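You operate a simulated robot arm through the tools that you are given. There is no shell and no other tool. Be economical: measure what you need, move in short steps, check, and stop when the job is done.

You are at the controls of a simulated robot arm. One attempt, no reset.

## Task
Raise the red bike's saddle to mark 6 and point it straight ahead.
Fine: shut the seat lever again.

The check looks at the end state, three seconds after you hand in, the way a careful person would. Anything else that was tipped, shoved, dropped, spilled or broken makes it a failure.

## Robot
A 6-joint arm with a fingered hand, hanging from a carriage that runs on a rail from [-2463, -4] to [17, 0] (x, y) and turns from -354 to 334 degrees about z. Base frame: it is fixed where the carriage stands at the start and does not move with it; the origin is on the floor, on the carriage's upright axis, x ahead of it, y to its left, z up; the surface under the hand at the start is at about z = 210. Units: mm, degrees, N and s.
Its first joint turns from -166.0 to 166.0 degrees. Places, roughly: red bike brake knob [600, -200, 700]; red bike dynamo [600, 0, 600]; red bike front lamp [600, -1000, 800]; red bike gear lever [600, -500, 900]; red bike handlebars [600, -800, 1100]; red bike saddle [600, -200, 1100]; red bike seat lever [600, -300, 900]; red bike seat post [600, -300, 900]; red bike stem [600, -800, 1000]; red bike stem knob [600, -800, 1200]. Payload 4 kg.
The tool frame sits at the grasp point between the pads (the TCP): z along the fingers, y along the line on which they close. The tips reach 29 mm beyond it. Largest opening 100 mm; the body of the gripper starts 34 mm behind the TCP. The gripper is a hand of 5 fingers: y runs from the thumb to the fingers, the wrist lies at [-15, -114, -189] in the tool frame, and closing takes about 1.5 s.
Orientation is that of the tool frame in the base frame, as a unit quaternion [x, y, z, w]. With the fingers straight down and the wrist toward the robot, the tool's x, y and z point along [0, 1, 0], [1, 0, 0] and [0, 0, -1] of the base frame.

## Interface
- The arm moves only by the tool move_arm. Its argument "deltas" is a list of rows, each a list of 3 entries, a list of its own where there are three numbers: the shift along the base's x, y, z in mm, then the turn, a rotation vector about the base's x, y, z in degrees, then the gripper command, from -1 (fully open) to 1 (shut), values between in proportion. In form: [[[x, y, z], [ax, ay, az], gripper], ...]. A call has 1 to 20 rows; each row is the pose to reach, as a shift and turn from the pose commanded when the call began. Rows are played at 5 a second. More than 50 mm and 8.6 degrees between two rows, or a gripper value outside its range, and nothing of the call is played. A pose out of reach is approached as far as the arm can. The call stops where the force on the tool passes 40 N (or 10 N more than at its start, if that is more) or the arm is blocked; 0.2 s more then pass. Each finger travels about 108 mm/s and halts on what it meets, pressing with about 23 N; the grip force reading is that of the motor and also rises with nothing between the fingers. The clock runs only during rows and for 0.2 s after the last one: add rows that repeat a pose to give the fingers time. It gives the time, the measured TCP pose, the force on the tool (base axes), the opening and the grip force at its end, in the units of the frame above (readings bear some noise), with the torque about the TCP (base axes, N m) and any sound that the robot's microphone picked up.
- Cameras (640 x 400 px; columns grow to the right, rows downward): "scene" is now at [254.3, -27.5, 1727.5]; the picture's right is [-0.44, -0.90, 0.00], its down [-0.82, 0.41, -0.40] and it looks along [0.35, -0.18, -0.92] (base axes); focal length 265 px, centre (320, 200). "wrist" rides on the gripper at [65, -86, -121] in the tool frame; the picture's right is [-0.76, 0.31, -0.58], its down [-0.59, -0.70, 0.40] and it looks along [-0.28, 0.64, 0.71] (tool axes); focal length 247 px, centre (320, 200). There is no depth. A picture from a camera that has moved, and an enlarged one, comes with that camera's place and axes in the base frame and with its lens.
- get_image(camera): a new picture of that camera. The clock stands still meanwhile.
- lift_body(by): slides the trunk up (or, below 0, down) by that many mm; the arm and the scene camera ride with it, the base frame stays. It gives what a move gives, with no picture.
- drive_base(legs): drives the robot by 1 to 6 legs, each [ahead, left, turn to the left] in mm, mm and degrees, along the robot's own axes; the way and the turn of a leg run together, so that a leg with both is an arc; at most 1500 mm and 180 degrees a leg. The arm and the cameras ride along, it lands a little off, and it stops where it bumps. It keeps to its track: a leg is cut to what the track allows. It gives what a move gives.
- grasp_type(shape): the hand has 5 fingers and takes this shape, open, in about a second: jaw (thumb against the fingers, like two jaws); tri (thumb and two fingers); tip (a fingertip pinch); poke (one finger out to press); point (the index stretched); flat (the hand flat); cup (the hand cupped); fist (a fist). The gripper value then closes the fingers along that shape, each until it touches; the sizes above hold for jaw. It gives what a move gives, with no picture.
- head_to(pan, tilt): turns the head with the scene camera to pan (to the left, within 155 degrees either way) and tilt (down, from -29 to 69), counted from straight ahead of the robot. It gives what a move gives.
- inspect(camera, box): a new picture of the part [left, top, right, bottom] of that camera's present view, enlarged. The clock stands still meanwhile.
- hand_in(): hands the job in; it is judged then, once.

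Work in short steps. Places have to be worked out from the pictures, the camera data and where the tool is seen: move nearer, look again, correct. Check each grasp and each placing, and mend what went wrong. You have 120 turns and 78 pictures in all, those below and enlarged ones among them. Open the gripper and draw the arm clear of the work before you hand the job in, unless the task says otherwise; then end with one line.

The tools are called as a command line: name --argument value ..., lists and objects as JSON in quotes. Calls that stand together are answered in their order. move_arm: Moves the arm, as the interface text tells. Its arguments: {"type":"object","properties":{"deltas":{"type":"array"}},"required":["deltas"]} The other tools are called the same way: lift_body (by) slides the trunk up or down; grasp_type (shape) gives the hand a shape; drive_base (legs) drives the base; head_to (pan, tilt) turns the head that bears the scene camera; get_image (camera) takes a picture; inspect (camera, box) takes an enlarged picture of a part of a camera's view; hand_in () hands the job in.

At the start:

```text
clock: 0.0
position: [346.5, -331.7, 998.8]
tcp_rot: [0.708, 0.706, -0.001, 0.001]
ft_force: [-0.8, -0.2, 0.0]
torque: [-0.04, -0.01, 0.0]
opening: 99.6
grasp_force: 0.2
shape: jaw
trunk travel left (down, up): [-463.0, 137.0]
robot x, y, heading: [-2.5, 1.0, 0.3]
head pan, tilt: [-26.4, 66.7]
```

scene: 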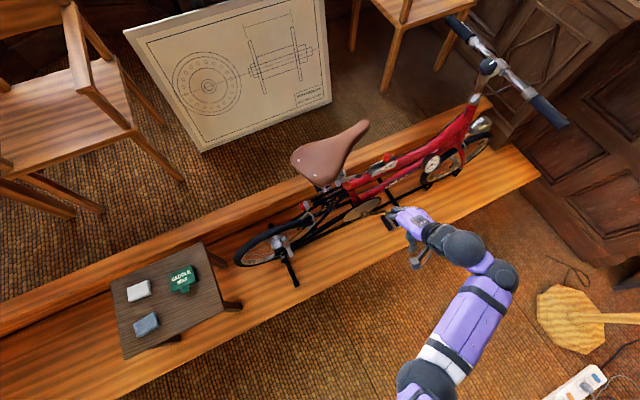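
wrist: 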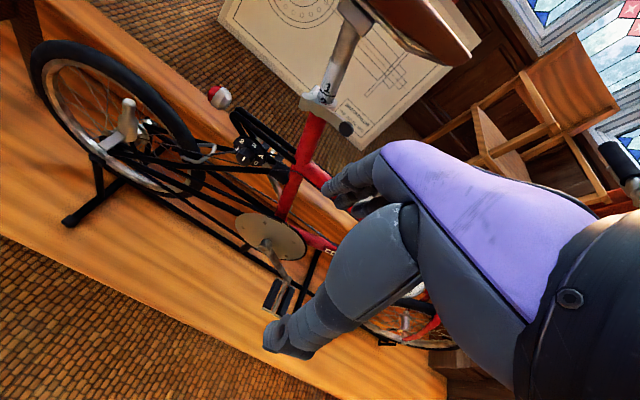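

The saddle is twisted and a "1" shows on the seat post just above the clamp. I'll enlarge both views of the post and lever.

inspect --camera "wrist" --box '[240, 0, 480, 150]'

inspect --camera "scene" --box '[260, 100, 500, 250]'

```text
2.67 times, centred on (360, 75) of wrist
camera zoom: at [259.8, -265.0, 1120.2], right [0.31, -0.76, 0.58], down [-0.7, -0.59, -0.4], along [0.64, -0.29, -0.71], focal length 659 px, centre (213, 533)
```

zoom: 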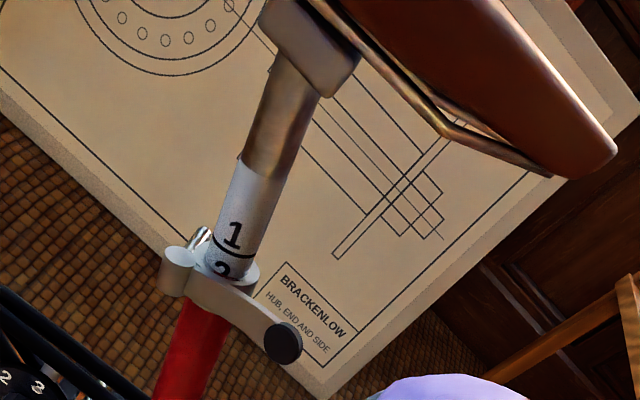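

```text
2.67 times, centred on (380, 175) of scene
camera zoom: at [254.3, -27.5, 1727.5], right [-0.44, -0.9, 0.0], down [-0.82, 0.41, -0.4], along [0.35, -0.18, -0.92], focal length 706 px, centre (160, 267)
```

zoom: 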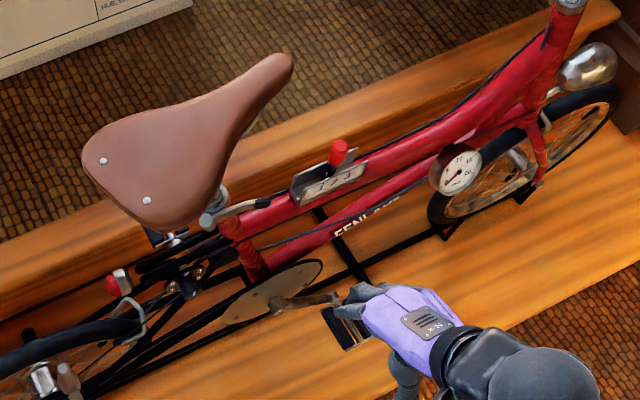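

Triangulating the two views puts the lever pivot near [597,-275,907], the lever's knob near [580,-342,925] and the post near [610,-292]. The lever seems to swing outwards about an upright pin. I tilt the hand 45° to look at it level.

move_arm --deltas '[[[5, 0, 0], [0, -8, 0], -1], [[10, 0, 0], [0, -16, 0], -1], [[20, 0, 0], [0, -24, 0], -1], [[30, 0, -5], [0, -32, 0], -1], [[40, 0, -10], [0, -40, 0], -1], [[50, 0, -20], [0, -45, 0], -1], [[50, 0, -20], [0, -45, 0], -1]]'

get_image --camera "wrist"

```text
clock: 1.6
position: [396.7, -331.3, 979.4]
tcp_rot: [0.654, 0.653, 0.27, 0.271]
ft_force: [-0.3, -0.5, 1.3]
torque: [-0.03, -0.03, 0.02]
opening: 99.8
grasp_force: 0.1
shape: jaw
trunk travel left (down, up): [-463.0, 137.0]
robot x, y, heading: [0.6, 0.4, -0.1]
head pan, tilt: [-26.4, 66.7]
```

```text
73 pictures are left
camera wrist: at [249.6, -264.4, 1004.4], right [-0.2, -0.76, 0.63], down [-0.22, -0.59, -0.78], along [0.96, -0.29, -0.05], focal length 247 px, centre (320, 200)
```

wrist: 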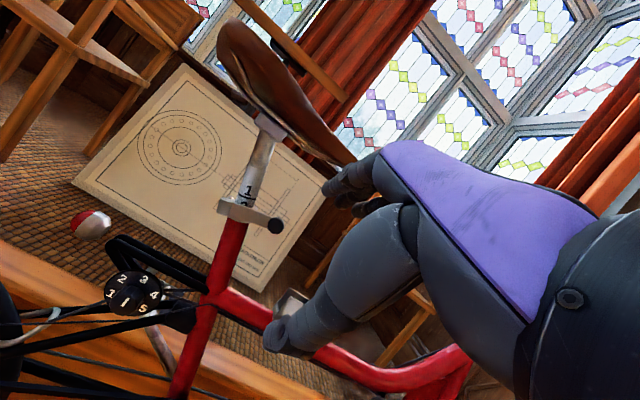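

inspect --camera "wrist" --box '[180, 130, 340, 250]'

```text
3.33 times, centred on (260, 190) of wrist
camera zoom: at [249.6, -264.4, 1004.4], right [-0.2, -0.76, 0.63], down [-0.22, -0.59, -0.78], along [0.96, -0.29, -0.05], focal length 823 px, centre (520, 233)
```

zoom: 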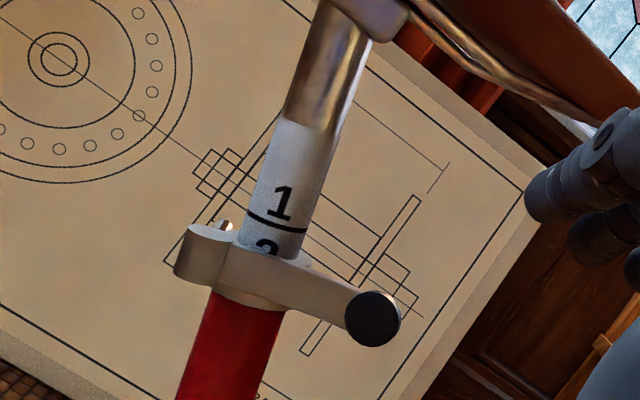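

The lever is shut and wraps past the near side of the post. It turns about a pin parallel to the post, which leans about 21° rearwards. I'll stretch the index finger to hook it and see where the tip lies.

grasp_type --shape "point"

get_image --camera "wrist"

inspect --camera "scene" --box '[280, 130, 480, 255]'

```text
clock: 2.5
position: [397.2, -330.8, 979.7]
tcp_rot: [0.654, 0.652, 0.27, 0.271]
ft_force: [0.0, -0.1, 0.5]
torque: [0.0, 0.0, -0.03]
opening: 92.9
grasp_force: 0.0
shape: point
trunk travel left (down, up): [-463.0, 137.0]
robot x, y, heading: [1.9, 3.6, 0.0]
head pan, tilt: [-26.4, 66.7]
```

```text
71 pictures are left
camera wrist: at [249.4, -264.2, 1004.5], right [-0.19, -0.76, 0.63], down [-0.22, -0.59, -0.78], along [0.96, -0.29, -0.05], focal length 247 px, centre (320, 200)
```

wrist: 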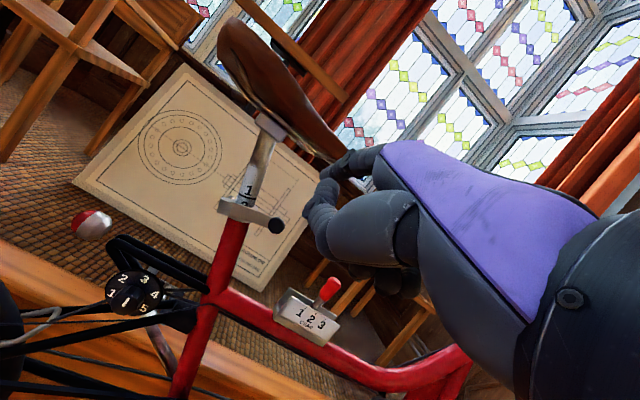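

```text
3.20 times, centred on (380, 192) of scene
camera zoom: at [254.3, -27.5, 1727.5], right [-0.44, -0.9, 0.0], down [-0.82, 0.41, -0.4], along [0.35, -0.18, -0.92], focal length 847 px, centre (128, 224)
```

zoom: 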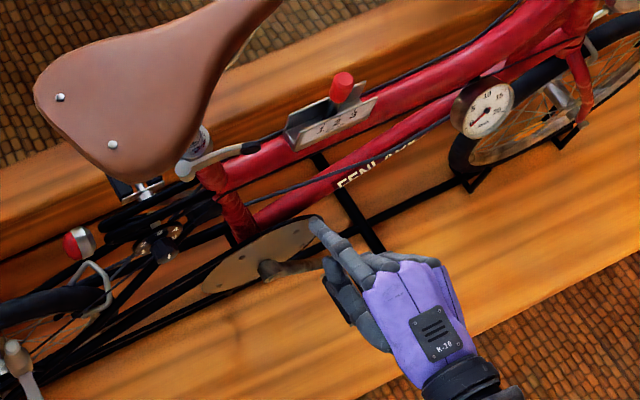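

The index tip sits about [57,12,36] from the TCP, but the thumb is also out in front. I'll check whether "poke" leaves a cleaner single finger.

grasp_type --shape "poke"

inspect --camera "wrist" --box '[180, 100, 500, 300]'

inspect --camera "scene" --box '[280, 130, 480, 255]'

```text
clock: 3.4
position: [396.0, -329.5, 978.6]
tcp_rot: [0.654, 0.652, 0.27, 0.27]
ft_force: [-0.3, -0.8, -0.4]
torque: [0.0, -0.02, -0.03]
opening: 0.1
grasp_force: 0.1
shape: poke
trunk travel left (down, up): [-463.0, 137.0]
robot x, y, heading: [0.7, -0.8, -0.2]
head pan, tilt: [-26.4, 66.7]
```

```text
2.00 times, centred on (340, 200) of wrist
camera zoom: at [249.4, -264.2, 1004.5], right [-0.19, -0.76, 0.63], down [-0.22, -0.59, -0.78], along [0.96, -0.29, -0.05], focal length 494 px, centre (280, 200)
```

zoom: 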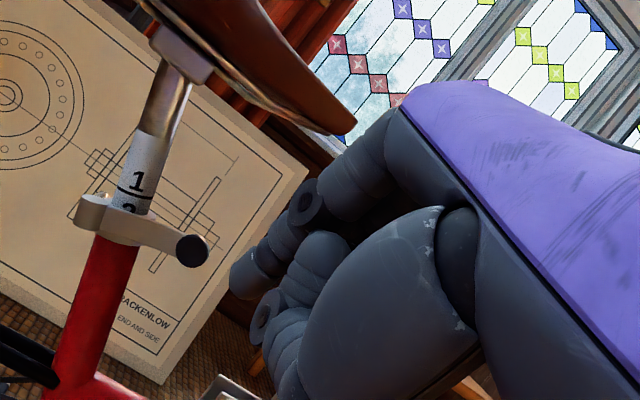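

```text
3.20 times, centred on (380, 192) of scene
camera zoom: at [254.3, -27.5, 1727.5], right [-0.44, -0.9, 0.0], down [-0.82, 0.41, -0.4], along [0.35, -0.18, -0.92], focal length 847 px, centre (128, 224)
```

zoom: 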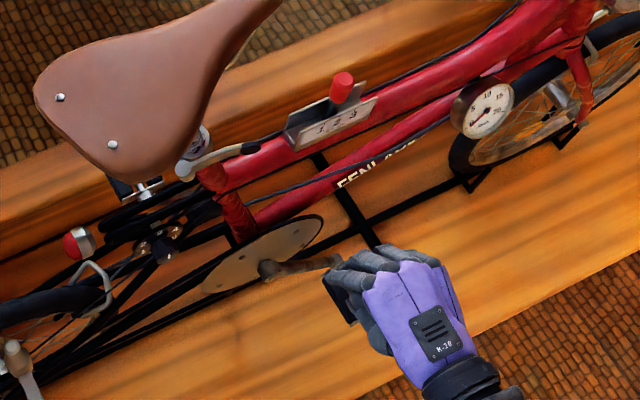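

In poke the index tip sits about 29 mm ahead of the TCP with the thumb tucked beside it, which makes a sturdy hook. I move it to just above and inside the lever end, first to a point short of it.

move_arm --deltas '[[[40, -2, 5], [0, 0, 0], -1], [[80, -5, 10], [0, 0, 0], -1], [[120, -8, 12], [0, 0, 0], -1], [[150, -10, 12], [0, 0, 0], -1], [[150, -10, 12], [0, 0, 0], -1]]'

get_image --camera "wrist"

inspect --camera "scene" --box '[280, 130, 480, 255]'

```text
clock: 4.6
position: [546.5, -341.7, 992.7]
tcp_rot: [0.654, 0.652, 0.269, 0.272]
ft_force: [0.7, -1.1, 0.5]
torque: [0.0, 0.02, 0.06]
opening: 0.0
grasp_force: 0.0
shape: poke
trunk travel left (down, up): [-463.0, 137.0]
robot x, y, heading: [1.5, -2.4, -0.1]
head pan, tilt: [-26.4, 66.7]
```

```text
67 pictures are left
camera wrist: at [398.2, -275.1, 1018.2], right [-0.2, -0.75, 0.63], down [-0.22, -0.59, -0.78], along [0.96, -0.29, -0.05], focal length 247 px, centre (320, 200)
```

wrist: 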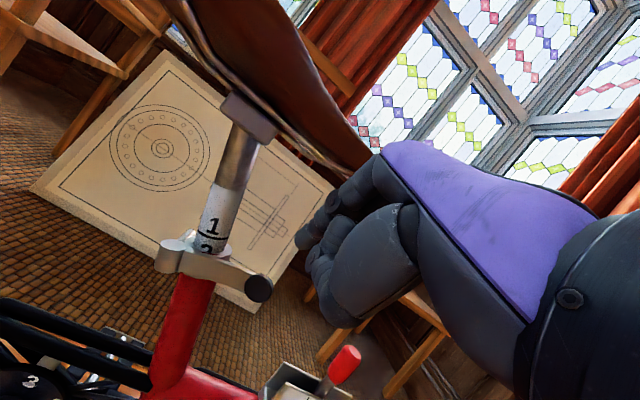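

```text
3.20 times, centred on (380, 192) of scene
camera zoom: at [254.5, -27.7, 1727.6], right [-0.44, -0.9, 0.0], down [-0.82, 0.41, -0.4], along [0.36, -0.18, -0.92], focal length 847 px, centre (128, 224)
```

zoom: 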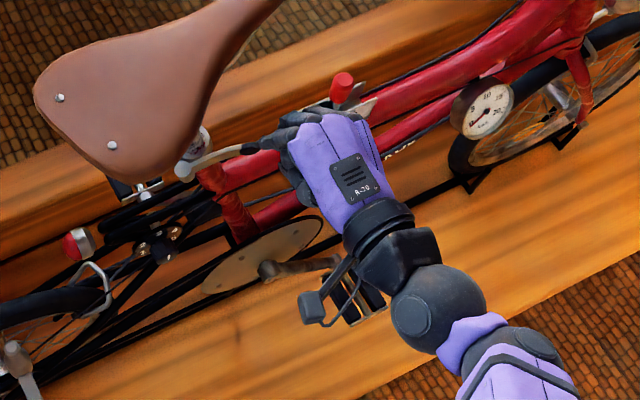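

The knob is confirmed near [584,-338,921]. I pass over the lever end and down behind it.

move_arm --deltas '[[[30, 0, -5], [0, 0, 0], -1], [[58, 1, -14], [0, 0, 0], -1], [[58, 1, -14], [0, 0, 0], -1]]'

get_image --camera "wrist"

```text
clock: 5.4
position: [587.8, -322.1, 1002.5]
tcp_rot: [0.655, 0.652, 0.27, 0.272]
ft_force: [0.7, 0.6, -0.7]
torque: [0.03, 0.01, 0.02]
opening: 0.0
grasp_force: 0.1
shape: poke
out of reach, approached as far as the arm can: row 1, 2, 3
trunk travel left (down, up): [-463.0, 137.0]
robot x, y, heading: [-0.4, 0.3, 0.2]
head pan, tilt: [-26.4, 66.7]
```

```text
65 pictures are left
camera wrist: at [440.7, -255.5, 1028.2], right [-0.19, -0.76, 0.63], down [-0.22, -0.59, -0.78], along [0.96, -0.29, -0.05], focal length 247 px, centre (320, 200)
```

wrist: 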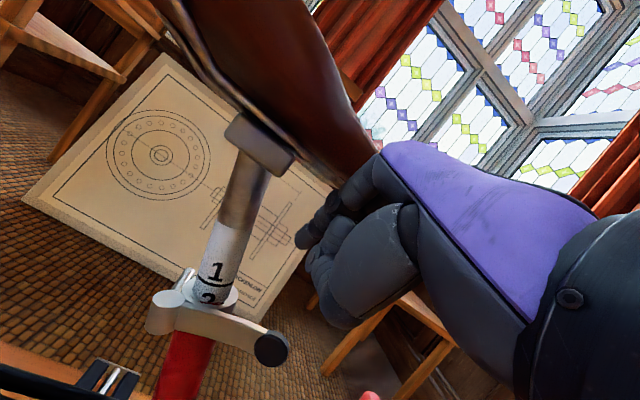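

At this height the reach ends about 15 mm short. I back off, lower the trunk 150 mm and nudge the carriage forward, so the shoulder sits nearer to the lever's level.

move_arm --deltas '[[[-45, -10, 0], [0, 0, 0], -1], [[-90, -18, 0], [0, 0, 0], -1], [[-135, -18, 20], [0, 0, 0], -1], [[-160, -18, 50], [0, 0, 0], -1], [[-160, -18, 50], [0, 0, 0], -1]]'

lift_body --by -150

drive_base --legs '[[15, 0, 0]]'

```text
clock: 6.6
position: [434.2, -354.0, 1024.6]
tcp_rot: [0.657, 0.651, 0.278, 0.26]
ft_force: [1.5, -3.7, 9.6]
torque: [-0.04, 0.72, 0.23]
opening: 0.2
grasp_force: 0.1
shape: poke
out of reach, approached as far as the arm can: row 1, 2, 3, 4
trunk travel left (down, up): [-463.0, 137.0]
robot x, y, heading: [1.6, 1.6, 0.0]
head pan, tilt: [-26.4, 66.7]
```

```text
clock: 8.3
position: [435.2, -353.0, 881.2]
tcp_rot: [0.65, 0.655, 0.274, 0.271]
ft_force: [-0.4, 0.2, -0.1]
torque: [-0.02, 0.0, -0.02]
opening: 0.0
grasp_force: 0.0
shape: poke
trunk travel left (down, up): [-313.0, 287.0]
robot x, y, heading: [1.2, -1.0, -0.1]
head pan, tilt: [-26.4, 66.7]
```

```text
clock: 9.1
position: [450.5, -353.2, 881.6]
tcp_rot: [0.651, 0.654, 0.273, 0.271]
ft_force: [-0.1, 0.3, -0.2]
torque: [0.01, 0.01, -0.01]
opening: 0.0
grasp_force: 0.1
shape: poke
trunk travel left (down, up): [-313.0, 287.0]
robot x, y, heading: [14.9, 2.5, 0.3]
head pan, tilt: [-26.4, 66.7]
```

Now up and over the lever end again.

move_arm --deltas '[[[0, 5, 45], [0, 0, 0], -1], [[30, 8, 85], [0, 0, 0], -1], [[70, 12, 100], [0, 0, 0], -1], [[110, 12, 98], [0, 0, 0], -1], [[140, 12, 94], [0, 0, 0], -1], [[153, 12, 92], [0, 0, 0], -1], [[153, 12, 92], [0, 0, 0], -1]]'

get_image --camera "wrist"

get_image --camera "scene"

```text
clock: 10.7
position: [599.7, -340.7, 973.7]
tcp_rot: [0.65, 0.655, 0.273, 0.272]
ft_force: [-0.5, 0.8, -0.3]
torque: [0.01, 0.01, 0.03]
opening: 0.2
grasp_force: 0.0
shape: poke
trunk travel left (down, up): [-313.0, 287.0]
robot x, y, heading: [14.5, 0.2, -0.3]
head pan, tilt: [-26.4, 66.7]
```

```text
64 pictures are left
camera wrist: at [452.7, -276.5, 997.6], right [-0.19, -0.76, 0.62], down [-0.21, -0.59, -0.78], along [0.96, -0.28, -0.05], focal length 247 px, centre (320, 200)
```

wrist: 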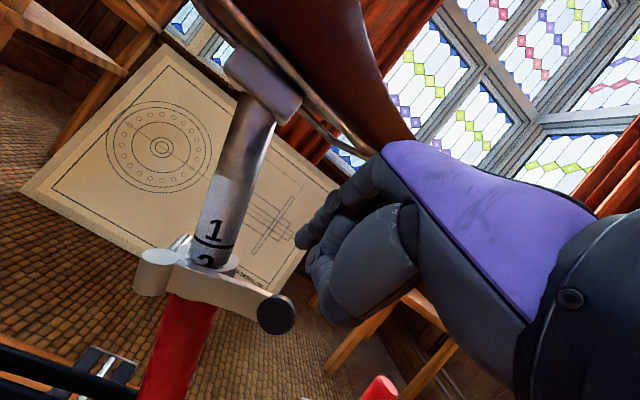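

```text
63 pictures are left
camera scene: at [268.5, -27.5, 1577.5], right [-0.44, -0.9, 0.0], down [-0.82, 0.41, -0.4], along [0.35, -0.18, -0.92], focal length 265 px, centre (320, 200)
```

scene: 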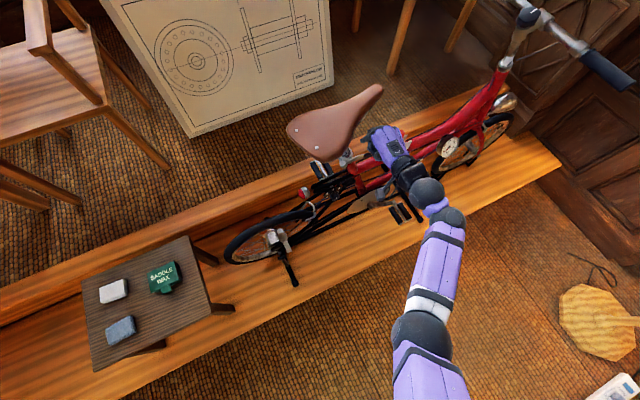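

Reach is fine now. I descend behind the lever end.

move_arm --deltas '[[[5, 0, -15], [0, 0, 0], -1], [[6, 0, -30], [0, 0, 0], -1], [[6, 0, -42], [0, 0, 0], -1], [[6, 0, -50], [0, 0, 0], -1], [[6, 0, -50], [0, 0, 0], -1]]'

get_image --camera "wrist"

```text
clock: 11.9
position: [608.6, -346.3, 924.7]
tcp_rot: [0.651, 0.654, 0.273, 0.274]
ft_force: [-0.4, -13.3, 12.4]
torque: [-0.07, 0.29, 0.28]
opening: 0.0
grasp_force: 0.1
shape: poke
trunk travel left (down, up): [-313.0, 287.0]
robot x, y, heading: [16.9, -1.5, -0.1]
head pan, tilt: [-26.4, 66.7]
```

```text
62 pictures are left
camera wrist: at [461.1, -280.5, 949.3], right [-0.19, -0.76, 0.63], down [-0.21, -0.59, -0.78], along [0.96, -0.28, -0.04], focal length 247 px, centre (320, 200)
```

wrist: 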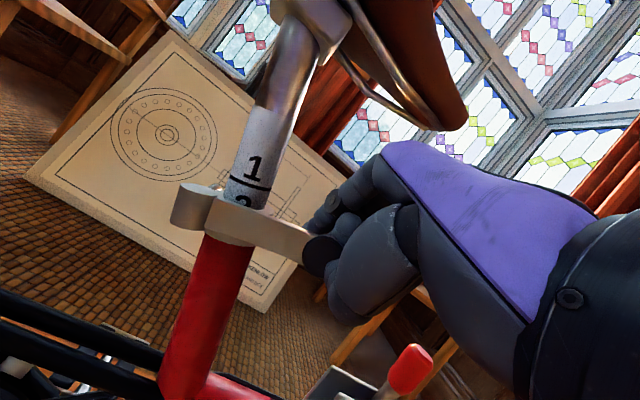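

The finger is behind the knob and touches it lightly. I now pull towards -x along the arc and watch the force.

move_arm --deltas '[[[-6, -3, 2], [0, 0, 0], -1], [[-12, -3, 2], [0, 0, 0], -1], [[-18, -2, 2], [0, 0, 0], -1], [[-24, 0, 1], [0, 0, 0], -1], [[-30, 2, 0], [0, 0, 0], -1]]'

get_image --camera "wrist"

```text
clock: 13.1
position: [577.3, -339.3, 922.8]
tcp_rot: [0.651, 0.654, 0.273, 0.271]
ft_force: [0.9, -0.9, 0.5]
torque: [0.01, -0.01, 0.05]
opening: 0.0
grasp_force: 0.2
shape: poke
trunk travel left (down, up): [-313.0, 287.0]
robot x, y, heading: [13.4, 0.8, 0.1]
head pan, tilt: [-26.4, 66.7]
```

```text
61 pictures are left
camera wrist: at [430.5, -274.3, 947.6], right [-0.19, -0.76, 0.62], down [-0.21, -0.59, -0.78], along [0.96, -0.28, -0.05], focal length 247 px, centre (320, 200)
```

wrist: 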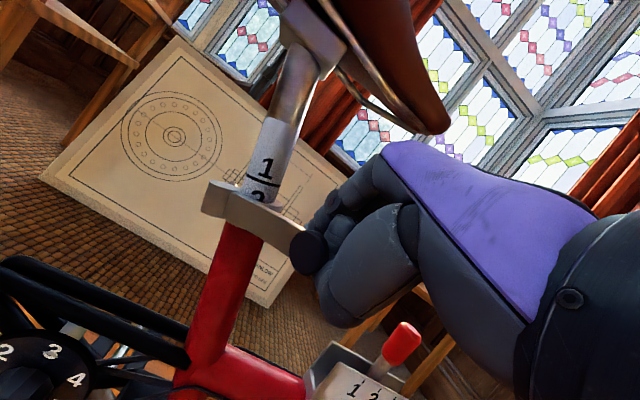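

No force now, and the knob seems to have swung out. I carry on round the arc (-x, +y, slightly down).

move_arm --deltas '[[[-10, 3, -1], [0, 0, 0], -1], [[-20, 6, -3], [0, 0, 0], -1], [[-30, 12, -5], [0, 0, 0], -1], [[-38, 20, -8], [0, 0, 0], -1], [[-44, 28, -11], [0, 0, 0], -1]]'

get_image --camera "wrist"

```text
clock: 14.3
position: [534.5, -310.1, 912.1]
tcp_rot: [0.65, 0.655, 0.273, 0.271]
ft_force: [-0.1, 0.2, -0.2]
torque: [0.01, 0.02, 0.01]
opening: 0.1
grasp_force: 0.0
shape: poke
trunk travel left (down, up): [-313.0, 287.0]
robot x, y, heading: [12.6, -2.8, -0.1]
head pan, tilt: [-26.4, 66.7]
```

```text
60 pictures are left
camera wrist: at [387.3, -245.8, 936.9], right [-0.19, -0.76, 0.62], down [-0.21, -0.59, -0.78], along [0.96, -0.28, -0.05], focal length 247 px, centre (320, 200)
```

wrist: 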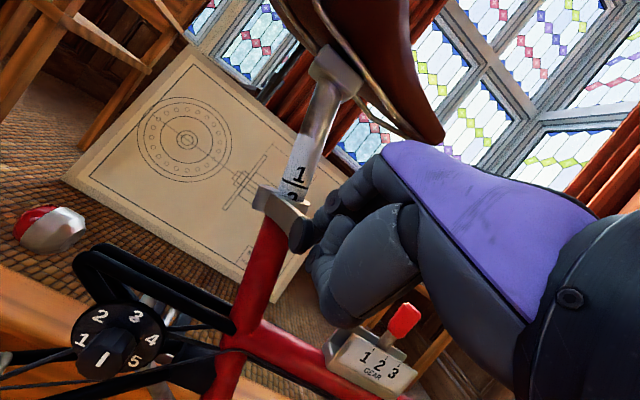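

The lever is swinging out; about 65° so far. I push on in +y until it stops.

move_arm --deltas '[[[-6, 8, -3], [0, 0, 0], -1], [[-10, 16, -6], [0, 0, 0], -1], [[-12, 24, -9], [0, 0, 0], -1], [[-12, 32, -11], [0, 0, 0], -1], [[-10, 40, -13], [0, 0, 0], -1], [[-8, 48, -15], [0, 0, 0], -1]]'

get_image --camera "wrist"

inspect --camera "scene" --box '[280, 80, 440, 200]'

```text
clock: 15.6
position: [524.5, -288.5, 905.2]
tcp_rot: [0.657, 0.646, 0.267, 0.283]
ft_force: [-1.9, -18.5, -1.2]
torque: [-0.32, 0.06, -0.29]
opening: 0.1
grasp_force: 0.1
shape: poke
trunk travel left (down, up): [-313.0, 287.0]
robot x, y, heading: [14.2, 1.5, -0.1]
head pan, tilt: [-26.4, 66.7]
stopped in row 6: the force on the tool passed its limit at 42 N (the readings are from after the stop); the commanded pose is now the measured one
```

```text
59 pictures are left
camera wrist: at [378.2, -218.3, 927.7], right [-0.22, -0.74, 0.63], down [-0.22, -0.6, -0.77], along [0.95, -0.31, -0.03], focal length 247 px, centre (320, 200)
```

wrist: 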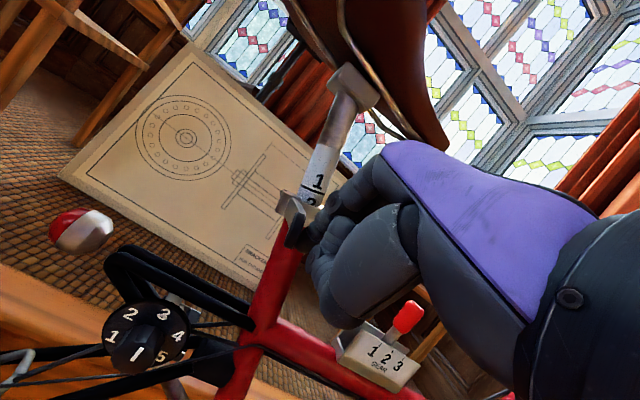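

```text
3.33 times, centred on (360, 140) of scene
camera zoom: at [268.2, -30.6, 1577.4], right [-0.45, -0.89, 0.0], down [-0.82, 0.41, -0.4], along [0.35, -0.18, -0.92], focal length 882 px, centre (187, 400)
```

zoom: 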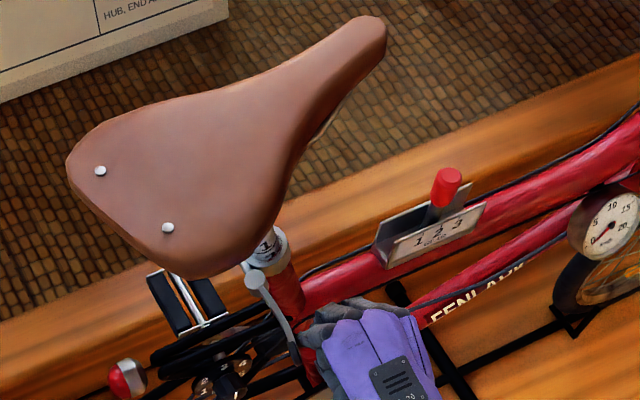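

The lever is fully open, about 90° out, and it hit its stop at 42 N. I back the finger off, retreat, then raise the trunk so I can work on the saddle from above.

move_arm --deltas '[[[-5, -15, 5], [0, 0, 0], -1], [[-40, -25, 10], [0, 0, 0], -1], [[-85, -30, 20], [0, 0, 0], -1], [[-120, -30, 40], [0, 0, 0], -1], [[-140, -30, 60], [0, 0, 0], -1], [[-140, -30, 60], [0, 0, 0], -1]]'

lift_body --by 240

grasp_type --shape "jaw"

get_image --camera "wrist"

get_image --camera "scene"

```text
clock: 17.0
position: [385.7, -310.1, 963.8]
tcp_rot: [0.655, 0.649, 0.27, 0.279]
ft_force: [-1.2, 1.1, -0.2]
torque: [0.02, -0.01, -0.05]
opening: 0.0
grasp_force: 0.0
shape: poke
trunk travel left (down, up): [-313.0, 287.0]
robot x, y, heading: [15.9, 2.7, -0.1]
head pan, tilt: [-26.4, 66.7]
```

```text
clock: 19.5
position: [386.4, -309.7, 1201.6]
tcp_rot: [0.654, 0.649, 0.271, 0.278]
ft_force: [0.2, -0.4, 0.0]
torque: [0.0, 0.05, 0.02]
opening: 0.1
grasp_force: 0.1
shape: poke
trunk travel left (down, up): [-553.0, 47.0]
robot x, y, heading: [17.3, 1.6, 0.1]
head pan, tilt: [-26.4, 66.7]
```

```text
clock: 20.4
position: [386.0, -310.6, 1203.5]
tcp_rot: [0.654, 0.649, 0.271, 0.278]
ft_force: [-0.1, 0.7, -0.1]
torque: [0.01, -0.01, 0.01]
opening: 100.0
grasp_force: 0.1
shape: jaw
trunk travel left (down, up): [-553.0, 47.0]
robot x, y, heading: [15.5, 2.1, 0.0]
head pan, tilt: [-26.4, 66.7]
```

```text
57 pictures are left
camera wrist: at [239.5, -242.4, 1226.9], right [-0.21, -0.75, 0.63], down [-0.21, -0.59, -0.78], along [0.95, -0.3, -0.04], focal length 247 px, centre (320, 200)
```

wrist: 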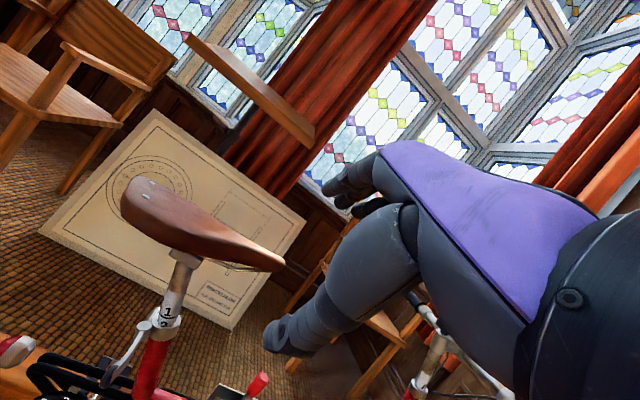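

```text
56 pictures are left
camera scene: at [268.3, -28.0, 1817.5], right [-0.45, -0.9, 0.0], down [-0.82, 0.41, -0.4], along [0.35, -0.18, -0.92], focal length 265 px, centre (320, 200)
```

scene: 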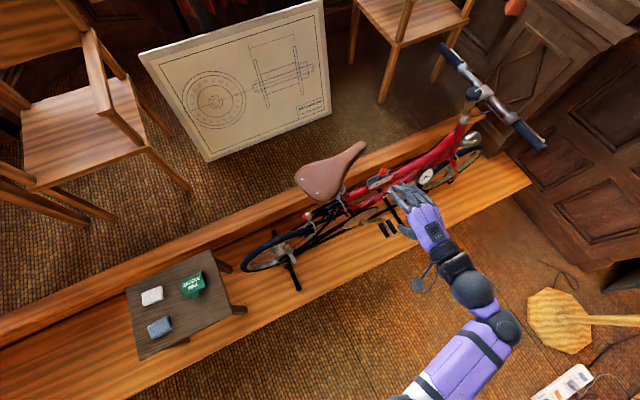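

The nose tip triangulates to about [678,-407,1066] and the post axis to x≈612, so the saddle is turned about 18° towards +x. I lower the trunk for better reach over the saddle, then lift the arm and turn the hand down, aligned across the saddle.

lift_body --by -340

move_arm --deltas '[[[0, 0, 45], [0, 0, 0], -1], [[0, 0, 90], [0, 0, 0], -1], [[0, 0, 135], [0, 0, 0], -1], [[0, 0, 180], [0, 0, 0], -1], [[0, 0, 225], [-1.2, 7.4, 2.8], -1], [[0, 0, 260], [-2.3, 14.8, 5.7], -1], [[10, 0, 300], [-3.5, 22.3, 8.5], -1], [[30, 0, 330], [-4.7, 29.7, 11.3], -1], [[50, 0, 345], [-5.8, 37.1, 14.2], -1], [[70, 0, 350], [-7, 44.6, 17], -1], [[70, 0, 350], [-7, 44.6, 17], -1]]'

get_image --camera "wrist"

get_image --camera "scene"

```text
clock: 23.8
position: [386.7, -309.5, 863.3]
tcp_rot: [0.654, 0.65, 0.271, 0.278]
ft_force: [-0.1, -0.4, 0.3]
torque: [-0.02, 0.0, 0.0]
opening: 100.0
grasp_force: 0.2
shape: jaw
trunk travel left (down, up): [-213.0, 387.0]
robot x, y, heading: [11.3, 0.4, 0.1]
head pan, tilt: [-26.4, 66.7]
```

```text
clock: 26.2
position: [579.0, -378.9, 1257.7]
tcp_rot: [0.62, 0.784, 0.01, 0.032]
ft_force: [0.0, 0.3, 0.1]
torque: [-0.04, 0.02, -0.02]
opening: 100.0
grasp_force: 0.0
shape: jaw
out of reach, approached as far as the arm can: row 4, 5, 6, 7, 8, 9, 10, 11
trunk travel left (down, up): [-213.0, 387.0]
robot x, y, heading: [14.3, -1.5, -0.2]
head pan, tilt: [-26.4, 66.7]
```

```text
55 pictures are left
camera wrist: at [472.5, -331.7, 1371.0], right [0.44, -0.65, 0.62], down [-0.52, -0.75, -0.41], along [0.73, -0.14, -0.67], focal length 247 px, centre (320, 200)
```

wrist: 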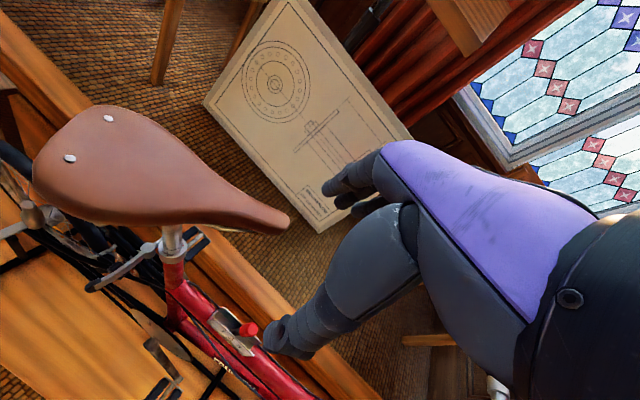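

```text
54 pictures are left
camera scene: at [268.7, -27.3, 1477.4], right [-0.45, -0.9, 0.0], down [-0.82, 0.41, -0.4], along [0.35, -0.18, -0.92], focal length 265 px, centre (320, 200)
```

scene: 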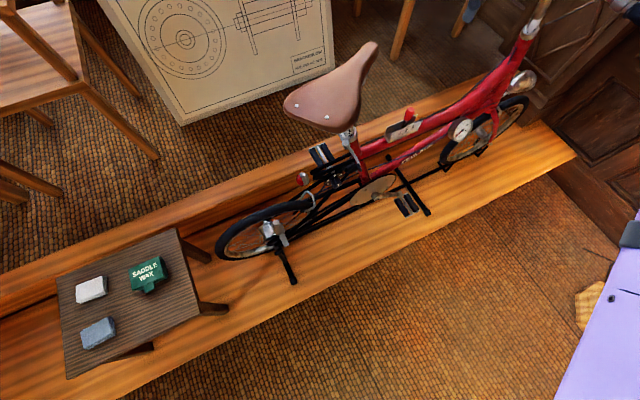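

The arm stopped at an offset pose because it was too folded to get closer. The hand is still well clear above the saddle, so I walk the command out over the saddle waist, staying high.

move_arm --deltas '[[[40, 0, 0], [0, 0, 0], -1], [[80, 0, 0], [0, 0, 0], -1], [[120, 0, 0], [0, 0, 0], -1], [[150, 0, 0], [0, 0, 0], -1], [[180, 3, 0], [0, 0, 0], -1], [[180, 3, 0], [0, 0, 0], -1], [[180, 3, 0], [0, 0, 0], -1]]'

get_image --camera "wrist"

get_image --camera "scene"

```text
clock: 27.8
position: [661.0, -329.1, 1218.9]
tcp_rot: [0.62, 0.783, 0.01, 0.034]
ft_force: [-0.2, -0.8, 0.6]
torque: [0.01, -0.01, 0.03]
opening: 99.9
grasp_force: 0.1
shape: jaw
out of reach, approached as far as the arm can: row 1, 2, 3, 4, 5, 6, 7
trunk travel left (down, up): [-213.0, 387.0]
robot x, y, heading: [14.9, -1.4, 0.2]
head pan, tilt: [-26.4, 66.7]
```

```text
53 pictures are left
camera wrist: at [553.1, -281.9, 1332.6], right [0.43, -0.65, 0.62], down [-0.52, -0.74, -0.41], along [0.73, -0.15, -0.66], focal length 247 px, centre (320, 200)
```

wrist: 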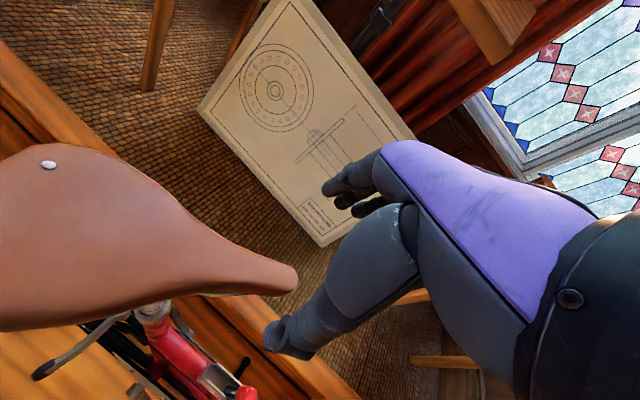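

```text
52 pictures are left
camera scene: at [268.3, -28.0, 1477.5], right [-0.45, -0.9, 0.0], down [-0.82, 0.41, -0.4], along [0.35, -0.18, -0.92], focal length 265 px, centre (320, 200)
```

scene: 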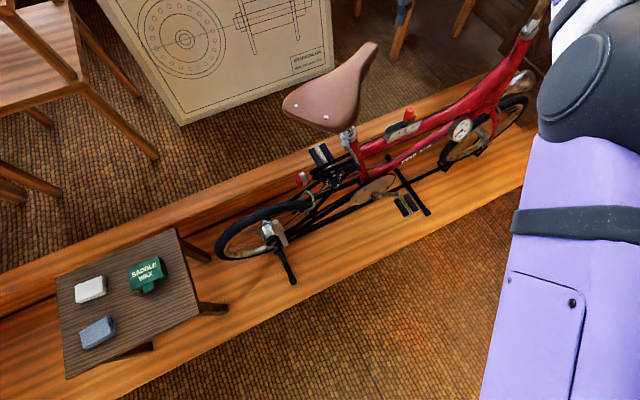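

The hand is now over the saddle area. I lower it partway and see whether the pose becomes reachable.

move_arm --deltas '[[[0, 0, -25], [0, 0, 0], -1], [[0, 0, -50], [0, 0, 0], -1], [[0, 0, -70], [0, 0, 0], -1], [[0, 0, -70], [0, 0, 0], -1]]'

get_image --camera "wrist"

```text
clock: 28.8
position: [661.7, -328.0, 1147.6]
tcp_rot: [0.62, 0.784, 0.01, 0.032]
ft_force: [-0.3, -0.8, 0.1]
torque: [-0.02, 0.05, 0.01]
opening: 99.9
grasp_force: 0.1
shape: jaw
trunk travel left (down, up): [-213.0, 387.0]
robot x, y, heading: [15.6, 0.4, 0.0]
head pan, tilt: [-26.4, 66.7]
```

```text
51 pictures are left
camera wrist: at [555.2, -280.9, 1261.1], right [0.44, -0.65, 0.62], down [-0.52, -0.75, -0.41], along [0.73, -0.14, -0.66], focal length 247 px, centre (320, 200)
```

wrist: 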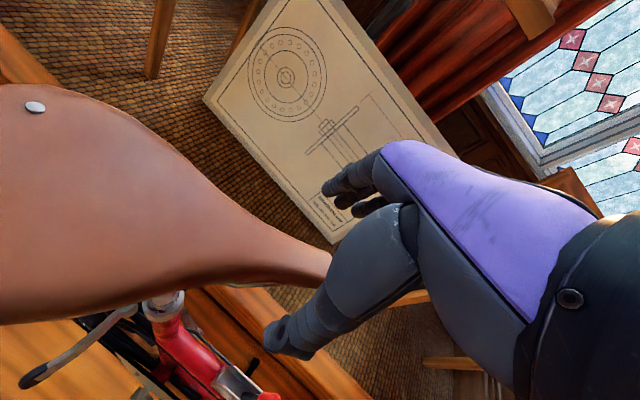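

Reachable. Before descending I need the saddle's line more exactly, so I enlarge the scene view.

inspect --camera "scene" --box '[270, 20, 430, 140]'

```text
3.33 times, centred on (350, 80) of scene
camera zoom: at [268.3, -28.0, 1477.5], right [-0.45, -0.9, 0.0], down [-0.82, 0.41, -0.4], along [0.35, -0.18, -0.92], focal length 882 px, centre (220, 600)
```

zoom: 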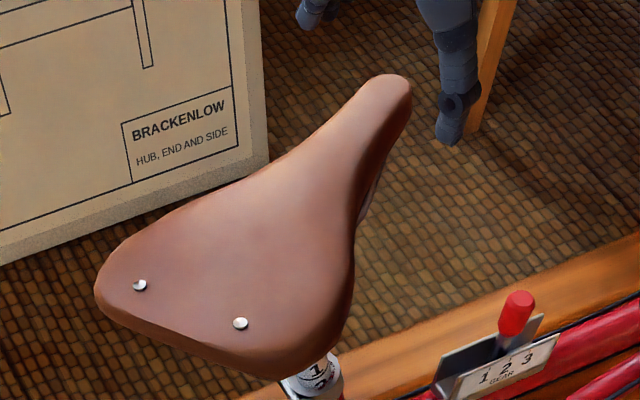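

The precise calculation shows the saddle is now turned about 30°; the arm must have brushed it while it was loose. The heading runs from [590,-169] to the nose at [714,-384]. I turn the hand 17° more and centre it over the waist at about [663,-299].

move_arm --deltas '[[[0, 10, 0], [0, 0, 6], -1], [[1, 20, 0], [0, 0, 12], -1], [[1, 29, -10], [0, 0, 17], -1], [[1, 29, -20], [0, 0, 17], -1], [[1, 29, -20], [0, 0, 17], -1]]'

inspect --camera "scene" --box '[270, 0, 430, 120]'

get_image --camera "wrist"

```text
clock: 30.0
position: [653.9, -290.2, 1123.6]
tcp_rot: [0.498, 0.867, 0.014, 0.032]
ft_force: [0.4, 0.1, -0.1]
torque: [-0.01, -0.01, 0.02]
opening: 99.9
grasp_force: 0.1
shape: jaw
out of reach, approached as far as the arm can: row 2, 3, 4, 5
trunk travel left (down, up): [-213.0, 387.0]
robot x, y, heading: [16.7, -2.7, -0.1]
head pan, tilt: [-26.4, 66.7]
```

```text
3.33 times, centred on (350, 60) of scene
camera zoom: at [268.3, -28.0, 1477.5], right [-0.45, -0.9, 0.0], down [-0.82, 0.41, -0.4], along [0.35, -0.18, -0.92], focal length 882 px, centre (220, 667)
```

zoom: 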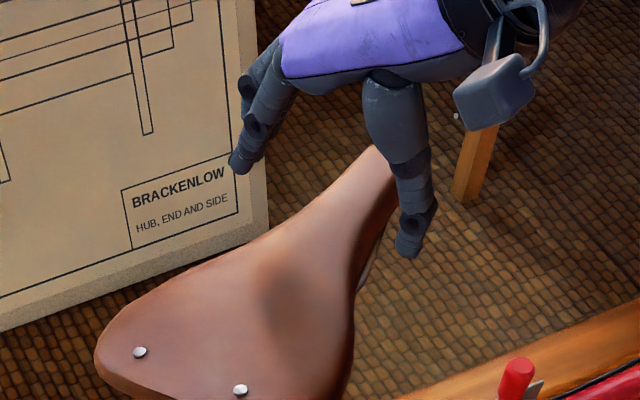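

```text
48 pictures are left
camera wrist: at [538.7, -276.3, 1237.3], right [0.6, -0.5, 0.62], down [-0.28, -0.87, -0.41], along [0.74, 0.07, -0.66], focal length 247 px, centre (320, 200)
```

wrist: 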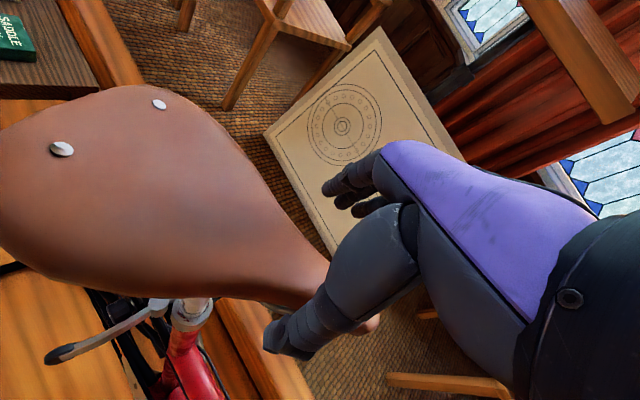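

The hand straddles the saddle well (yaw 30°, centred within about 5 mm). I descend to grip depth.

move_arm --deltas '[[[2, 2, -20], [0, 0, 0], -1], [[4, 3, -40], [0, 0, 0], -1], [[4, 3, -52], [0, 0, 0], -1], [[4, 3, -52], [0, 0, 0], -1]]'

inspect --camera "scene" --box '[270, 0, 430, 120]'

get_image --camera "wrist"

```text
clock: 31.0
position: [660.1, -287.9, 1071.0]
tcp_rot: [0.498, 0.867, 0.014, 0.031]
ft_force: [0.6, 0.9, 0.7]
torque: [0.04, -0.04, 0.01]
opening: 99.8
grasp_force: 0.1
shape: jaw
trunk travel left (down, up): [-213.0, 387.0]
robot x, y, heading: [15.7, -3.3, -0.1]
head pan, tilt: [-26.4, 66.7]
```

```text
3.33 times, centred on (350, 60) of scene
camera zoom: at [268.3, -28.0, 1477.5], right [-0.45, -0.9, 0.0], down [-0.82, 0.41, -0.4], along [0.35, -0.18, -0.92], focal length 882 px, centre (220, 667)
```

zoom: 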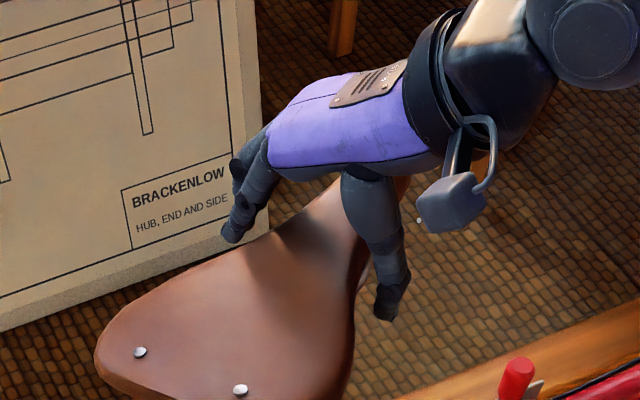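

```text
46 pictures are left
camera wrist: at [543.1, -273.9, 1185.4], right [0.61, -0.5, 0.62], down [-0.28, -0.87, -0.41], along [0.74, 0.08, -0.67], focal length 247 px, centre (320, 200)
```

wrist: 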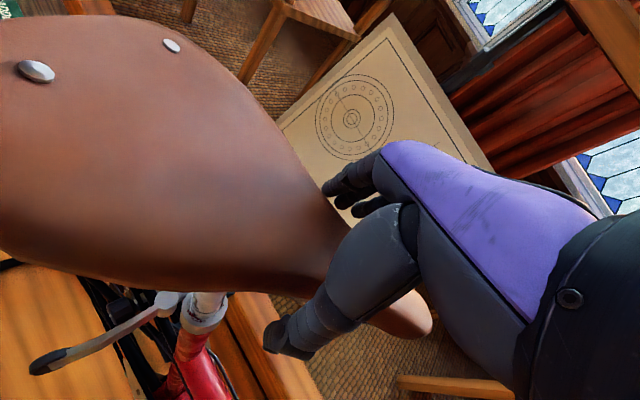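

It straddles with no contact. I go 14 mm lower and close.

move_arm --deltas '[[[0, 0, -8], [0, 0, 0], -1], [[0, 0, -14], [0, 0, 0], -1], [[0, 0, -14], [0, 0, 0], -0.3], [[0, 0, -14], [0, 0, 0], 0.2], [[0, 0, -14], [0, 0, 0], 0.6], [[0, 0, -14], [0, 0, 0], 1], [[0, 0, -14], [0, 0, 0], 1], [[0, 0, -14], [0, 0, 0], 1], [[0, 0, -14], [0, 0, 0], 1]]'

inspect --camera "scene" --box '[270, 0, 430, 120]'

get_image --camera "wrist"

```text
clock: 33.0
position: [659.3, -287.2, 1056.5]
tcp_rot: [0.497, 0.867, 0.015, 0.03]
ft_force: [9.3, -2.1, -4.2]
torque: [0.03, 0.21, -0.24]
opening: 41.2
grasp_force: 22.8
shape: jaw
trunk travel left (down, up): [-213.0, 387.0]
robot x, y, heading: [14.7, -1.5, 0.1]
head pan, tilt: [-26.4, 66.7]
```

```text
3.33 times, centred on (350, 60) of scene
camera zoom: at [269.0, -28.1, 1477.7], right [-0.45, -0.9, 0.0], down [-0.82, 0.41, -0.4], along [0.36, -0.18, -0.92], focal length 882 px, centre (220, 667)
```

zoom: 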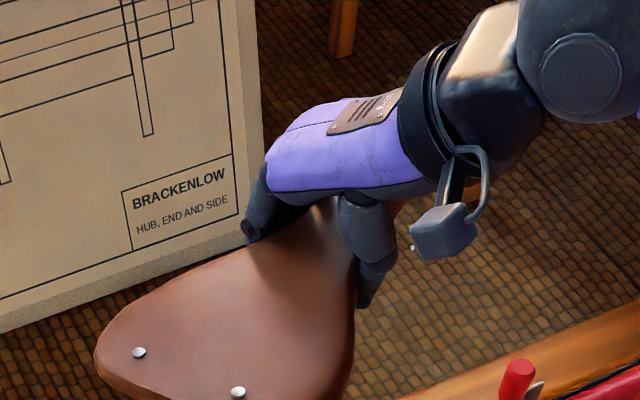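

```text
44 pictures are left
camera wrist: at [543.3, -273.6, 1171.5], right [0.61, -0.5, 0.62], down [-0.28, -0.87, -0.41], along [0.74, 0.08, -0.66], focal length 247 px, centre (320, 200)
```

wrist: 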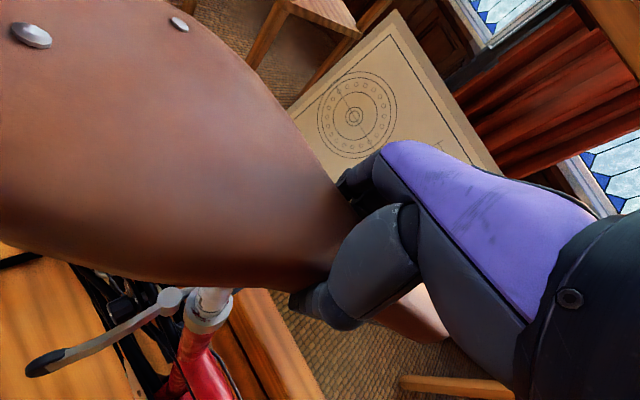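

Gripped at 41 mm with 23 N. I try lifting 40 mm along the post's axis (leaning about 21° rearwards).

move_arm --deltas '[[[0, 1.5, 3.7], [0, 0, 0], 1], [[0, 3.6, 9.3], [0, 0, 0], 1], [[0, 7.3, 18.6], [0, 0, 0], 1], [[0, 11, 27.9], [0, 0, 0], 1], [[0, 14.6, 37.2], [0, 0, 0], 1], [[0, 14.6, 37.2], [0, 0, 0], 1]]'

get_image --camera "wrist"

get_image --camera "scene"

```text
clock: 34.4
position: [658.3, -274.9, 1095.2]
tcp_rot: [0.498, 0.866, 0.014, 0.031]
ft_force: [10.1, -14.5, -10.4]
torque: [0.1, 0.22, -0.42]
opening: 41.2
grasp_force: 22.8
shape: jaw
trunk travel left (down, up): [-213.0, 387.0]
robot x, y, heading: [15.6, -1.6, 0.1]
head pan, tilt: [-26.4, 66.7]
```

```text
43 pictures are left
camera wrist: at [542.6, -260.7, 1209.4], right [0.61, -0.49, 0.62], down [-0.28, -0.87, -0.41], along [0.74, 0.07, -0.66], focal length 247 px, centre (320, 200)
```

wrist: 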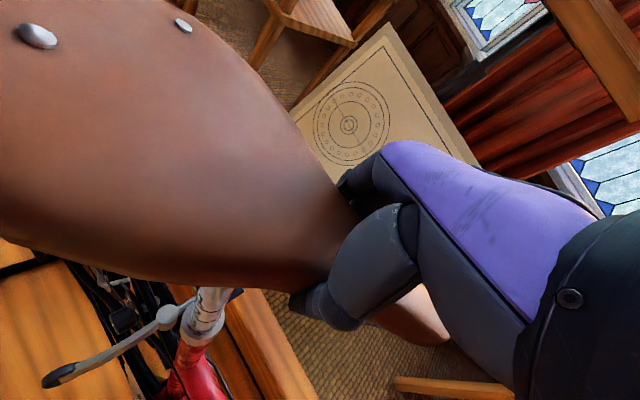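

```text
42 pictures are left
camera scene: at [268.7, -29.3, 1477.7], right [-0.45, -0.89, 0.0], down [-0.82, 0.41, -0.4], along [0.35, -0.18, -0.92], focal length 265 px, centre (320, 200)
```

scene: 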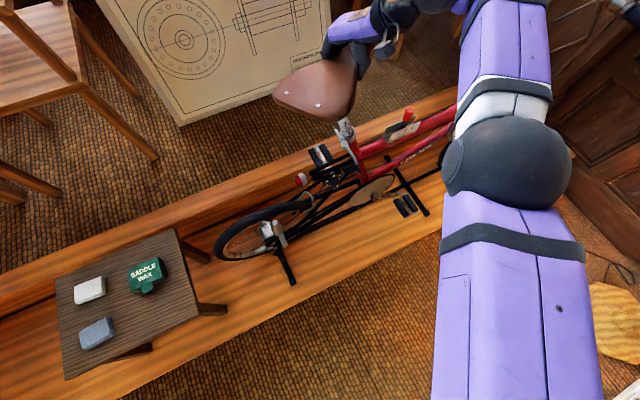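

The saddle lifts with modest force; the sideways force suggests the lean is nearer 17–18°. I read the marks.

inspect --camera "scene" --box '[310, 100, 390, 160]'

inspect --camera "wrist" --box '[140, 270, 300, 390]'

```text
6.67 times, centred on (350, 130) of scene
camera zoom: at [268.7, -29.3, 1477.7], right [-0.45, -0.89, 0.0], down [-0.82, 0.41, -0.4], along [0.35, -0.18, -0.92], focal length 1765 px, centre (120, 667)
```

zoom: 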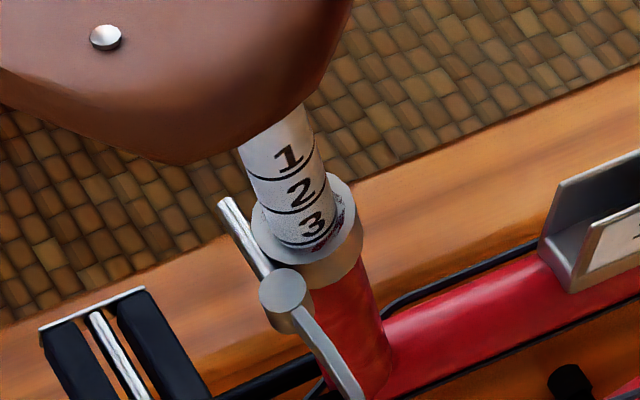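

```text
3.33 times, centred on (220, 330) of wrist
camera zoom: at [542.6, -260.7, 1209.4], right [0.61, -0.49, 0.62], down [-0.28, -0.87, -0.41], along [0.74, 0.07, -0.66], focal length 823 px, centre (653, -233)
```

zoom: 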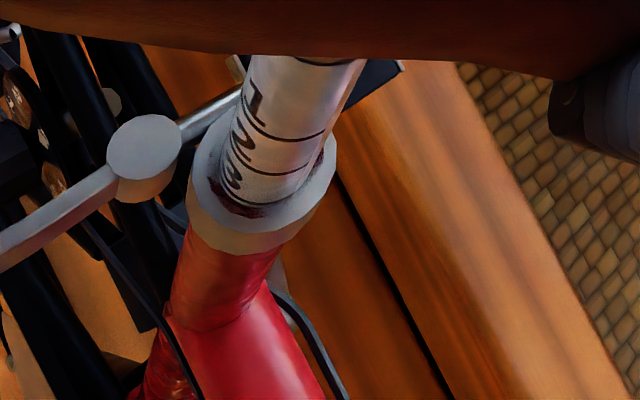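

About mark 3 (line roughly 4–5 mm above the collar), with the spacing estimated at about 25 mm. Next I lift 20 mm more while turning 10° back about the post axis, and watch the forces to check the pivot.

move_arm --deltas '[[[-2, -0.7, 6], [0, -0.8, -2.4], 1], [[-3.8, -0.6, 11], [0, -1.5, -4.8], 1], [[-5.8, -0.5, 16], [0, -2.3, -7.1], 1], [[-7.7, -0.3, 21], [0, -3.1, -9.5], 1], [[-7.7, -0.3, 21], [0, -3.1, -9.5], 1]]'

inspect --camera "scene" --box '[270, 40, 430, 160]'

```text
clock: 35.6
position: [664.8, -281.7, 1110.0]
tcp_rot: [0.566, 0.822, 0.025, 0.05]
ft_force: [-17.5, 10.8, -22.9]
torque: [0.18, -0.19, 0.47]
opening: 37.7
grasp_force: 22.7
shape: jaw
out of reach, approached as far as the arm can: row 1, 2, 3, 4, 5
trunk travel left (down, up): [-213.0, 387.0]
robot x, y, heading: [11.7, 0.6, -0.3]
head pan, tilt: [-26.4, 66.7]
```

```text
3.33 times, centred on (350, 100) of scene
camera zoom: at [265.3, -26.3, 1476.4], right [-0.45, -0.9, 0.0], down [-0.82, 0.41, -0.39], along [0.35, -0.17, -0.92], focal length 882 px, centre (220, 533)
```

zoom: 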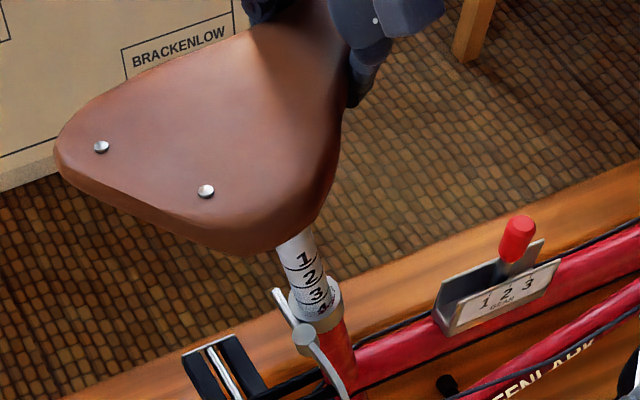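

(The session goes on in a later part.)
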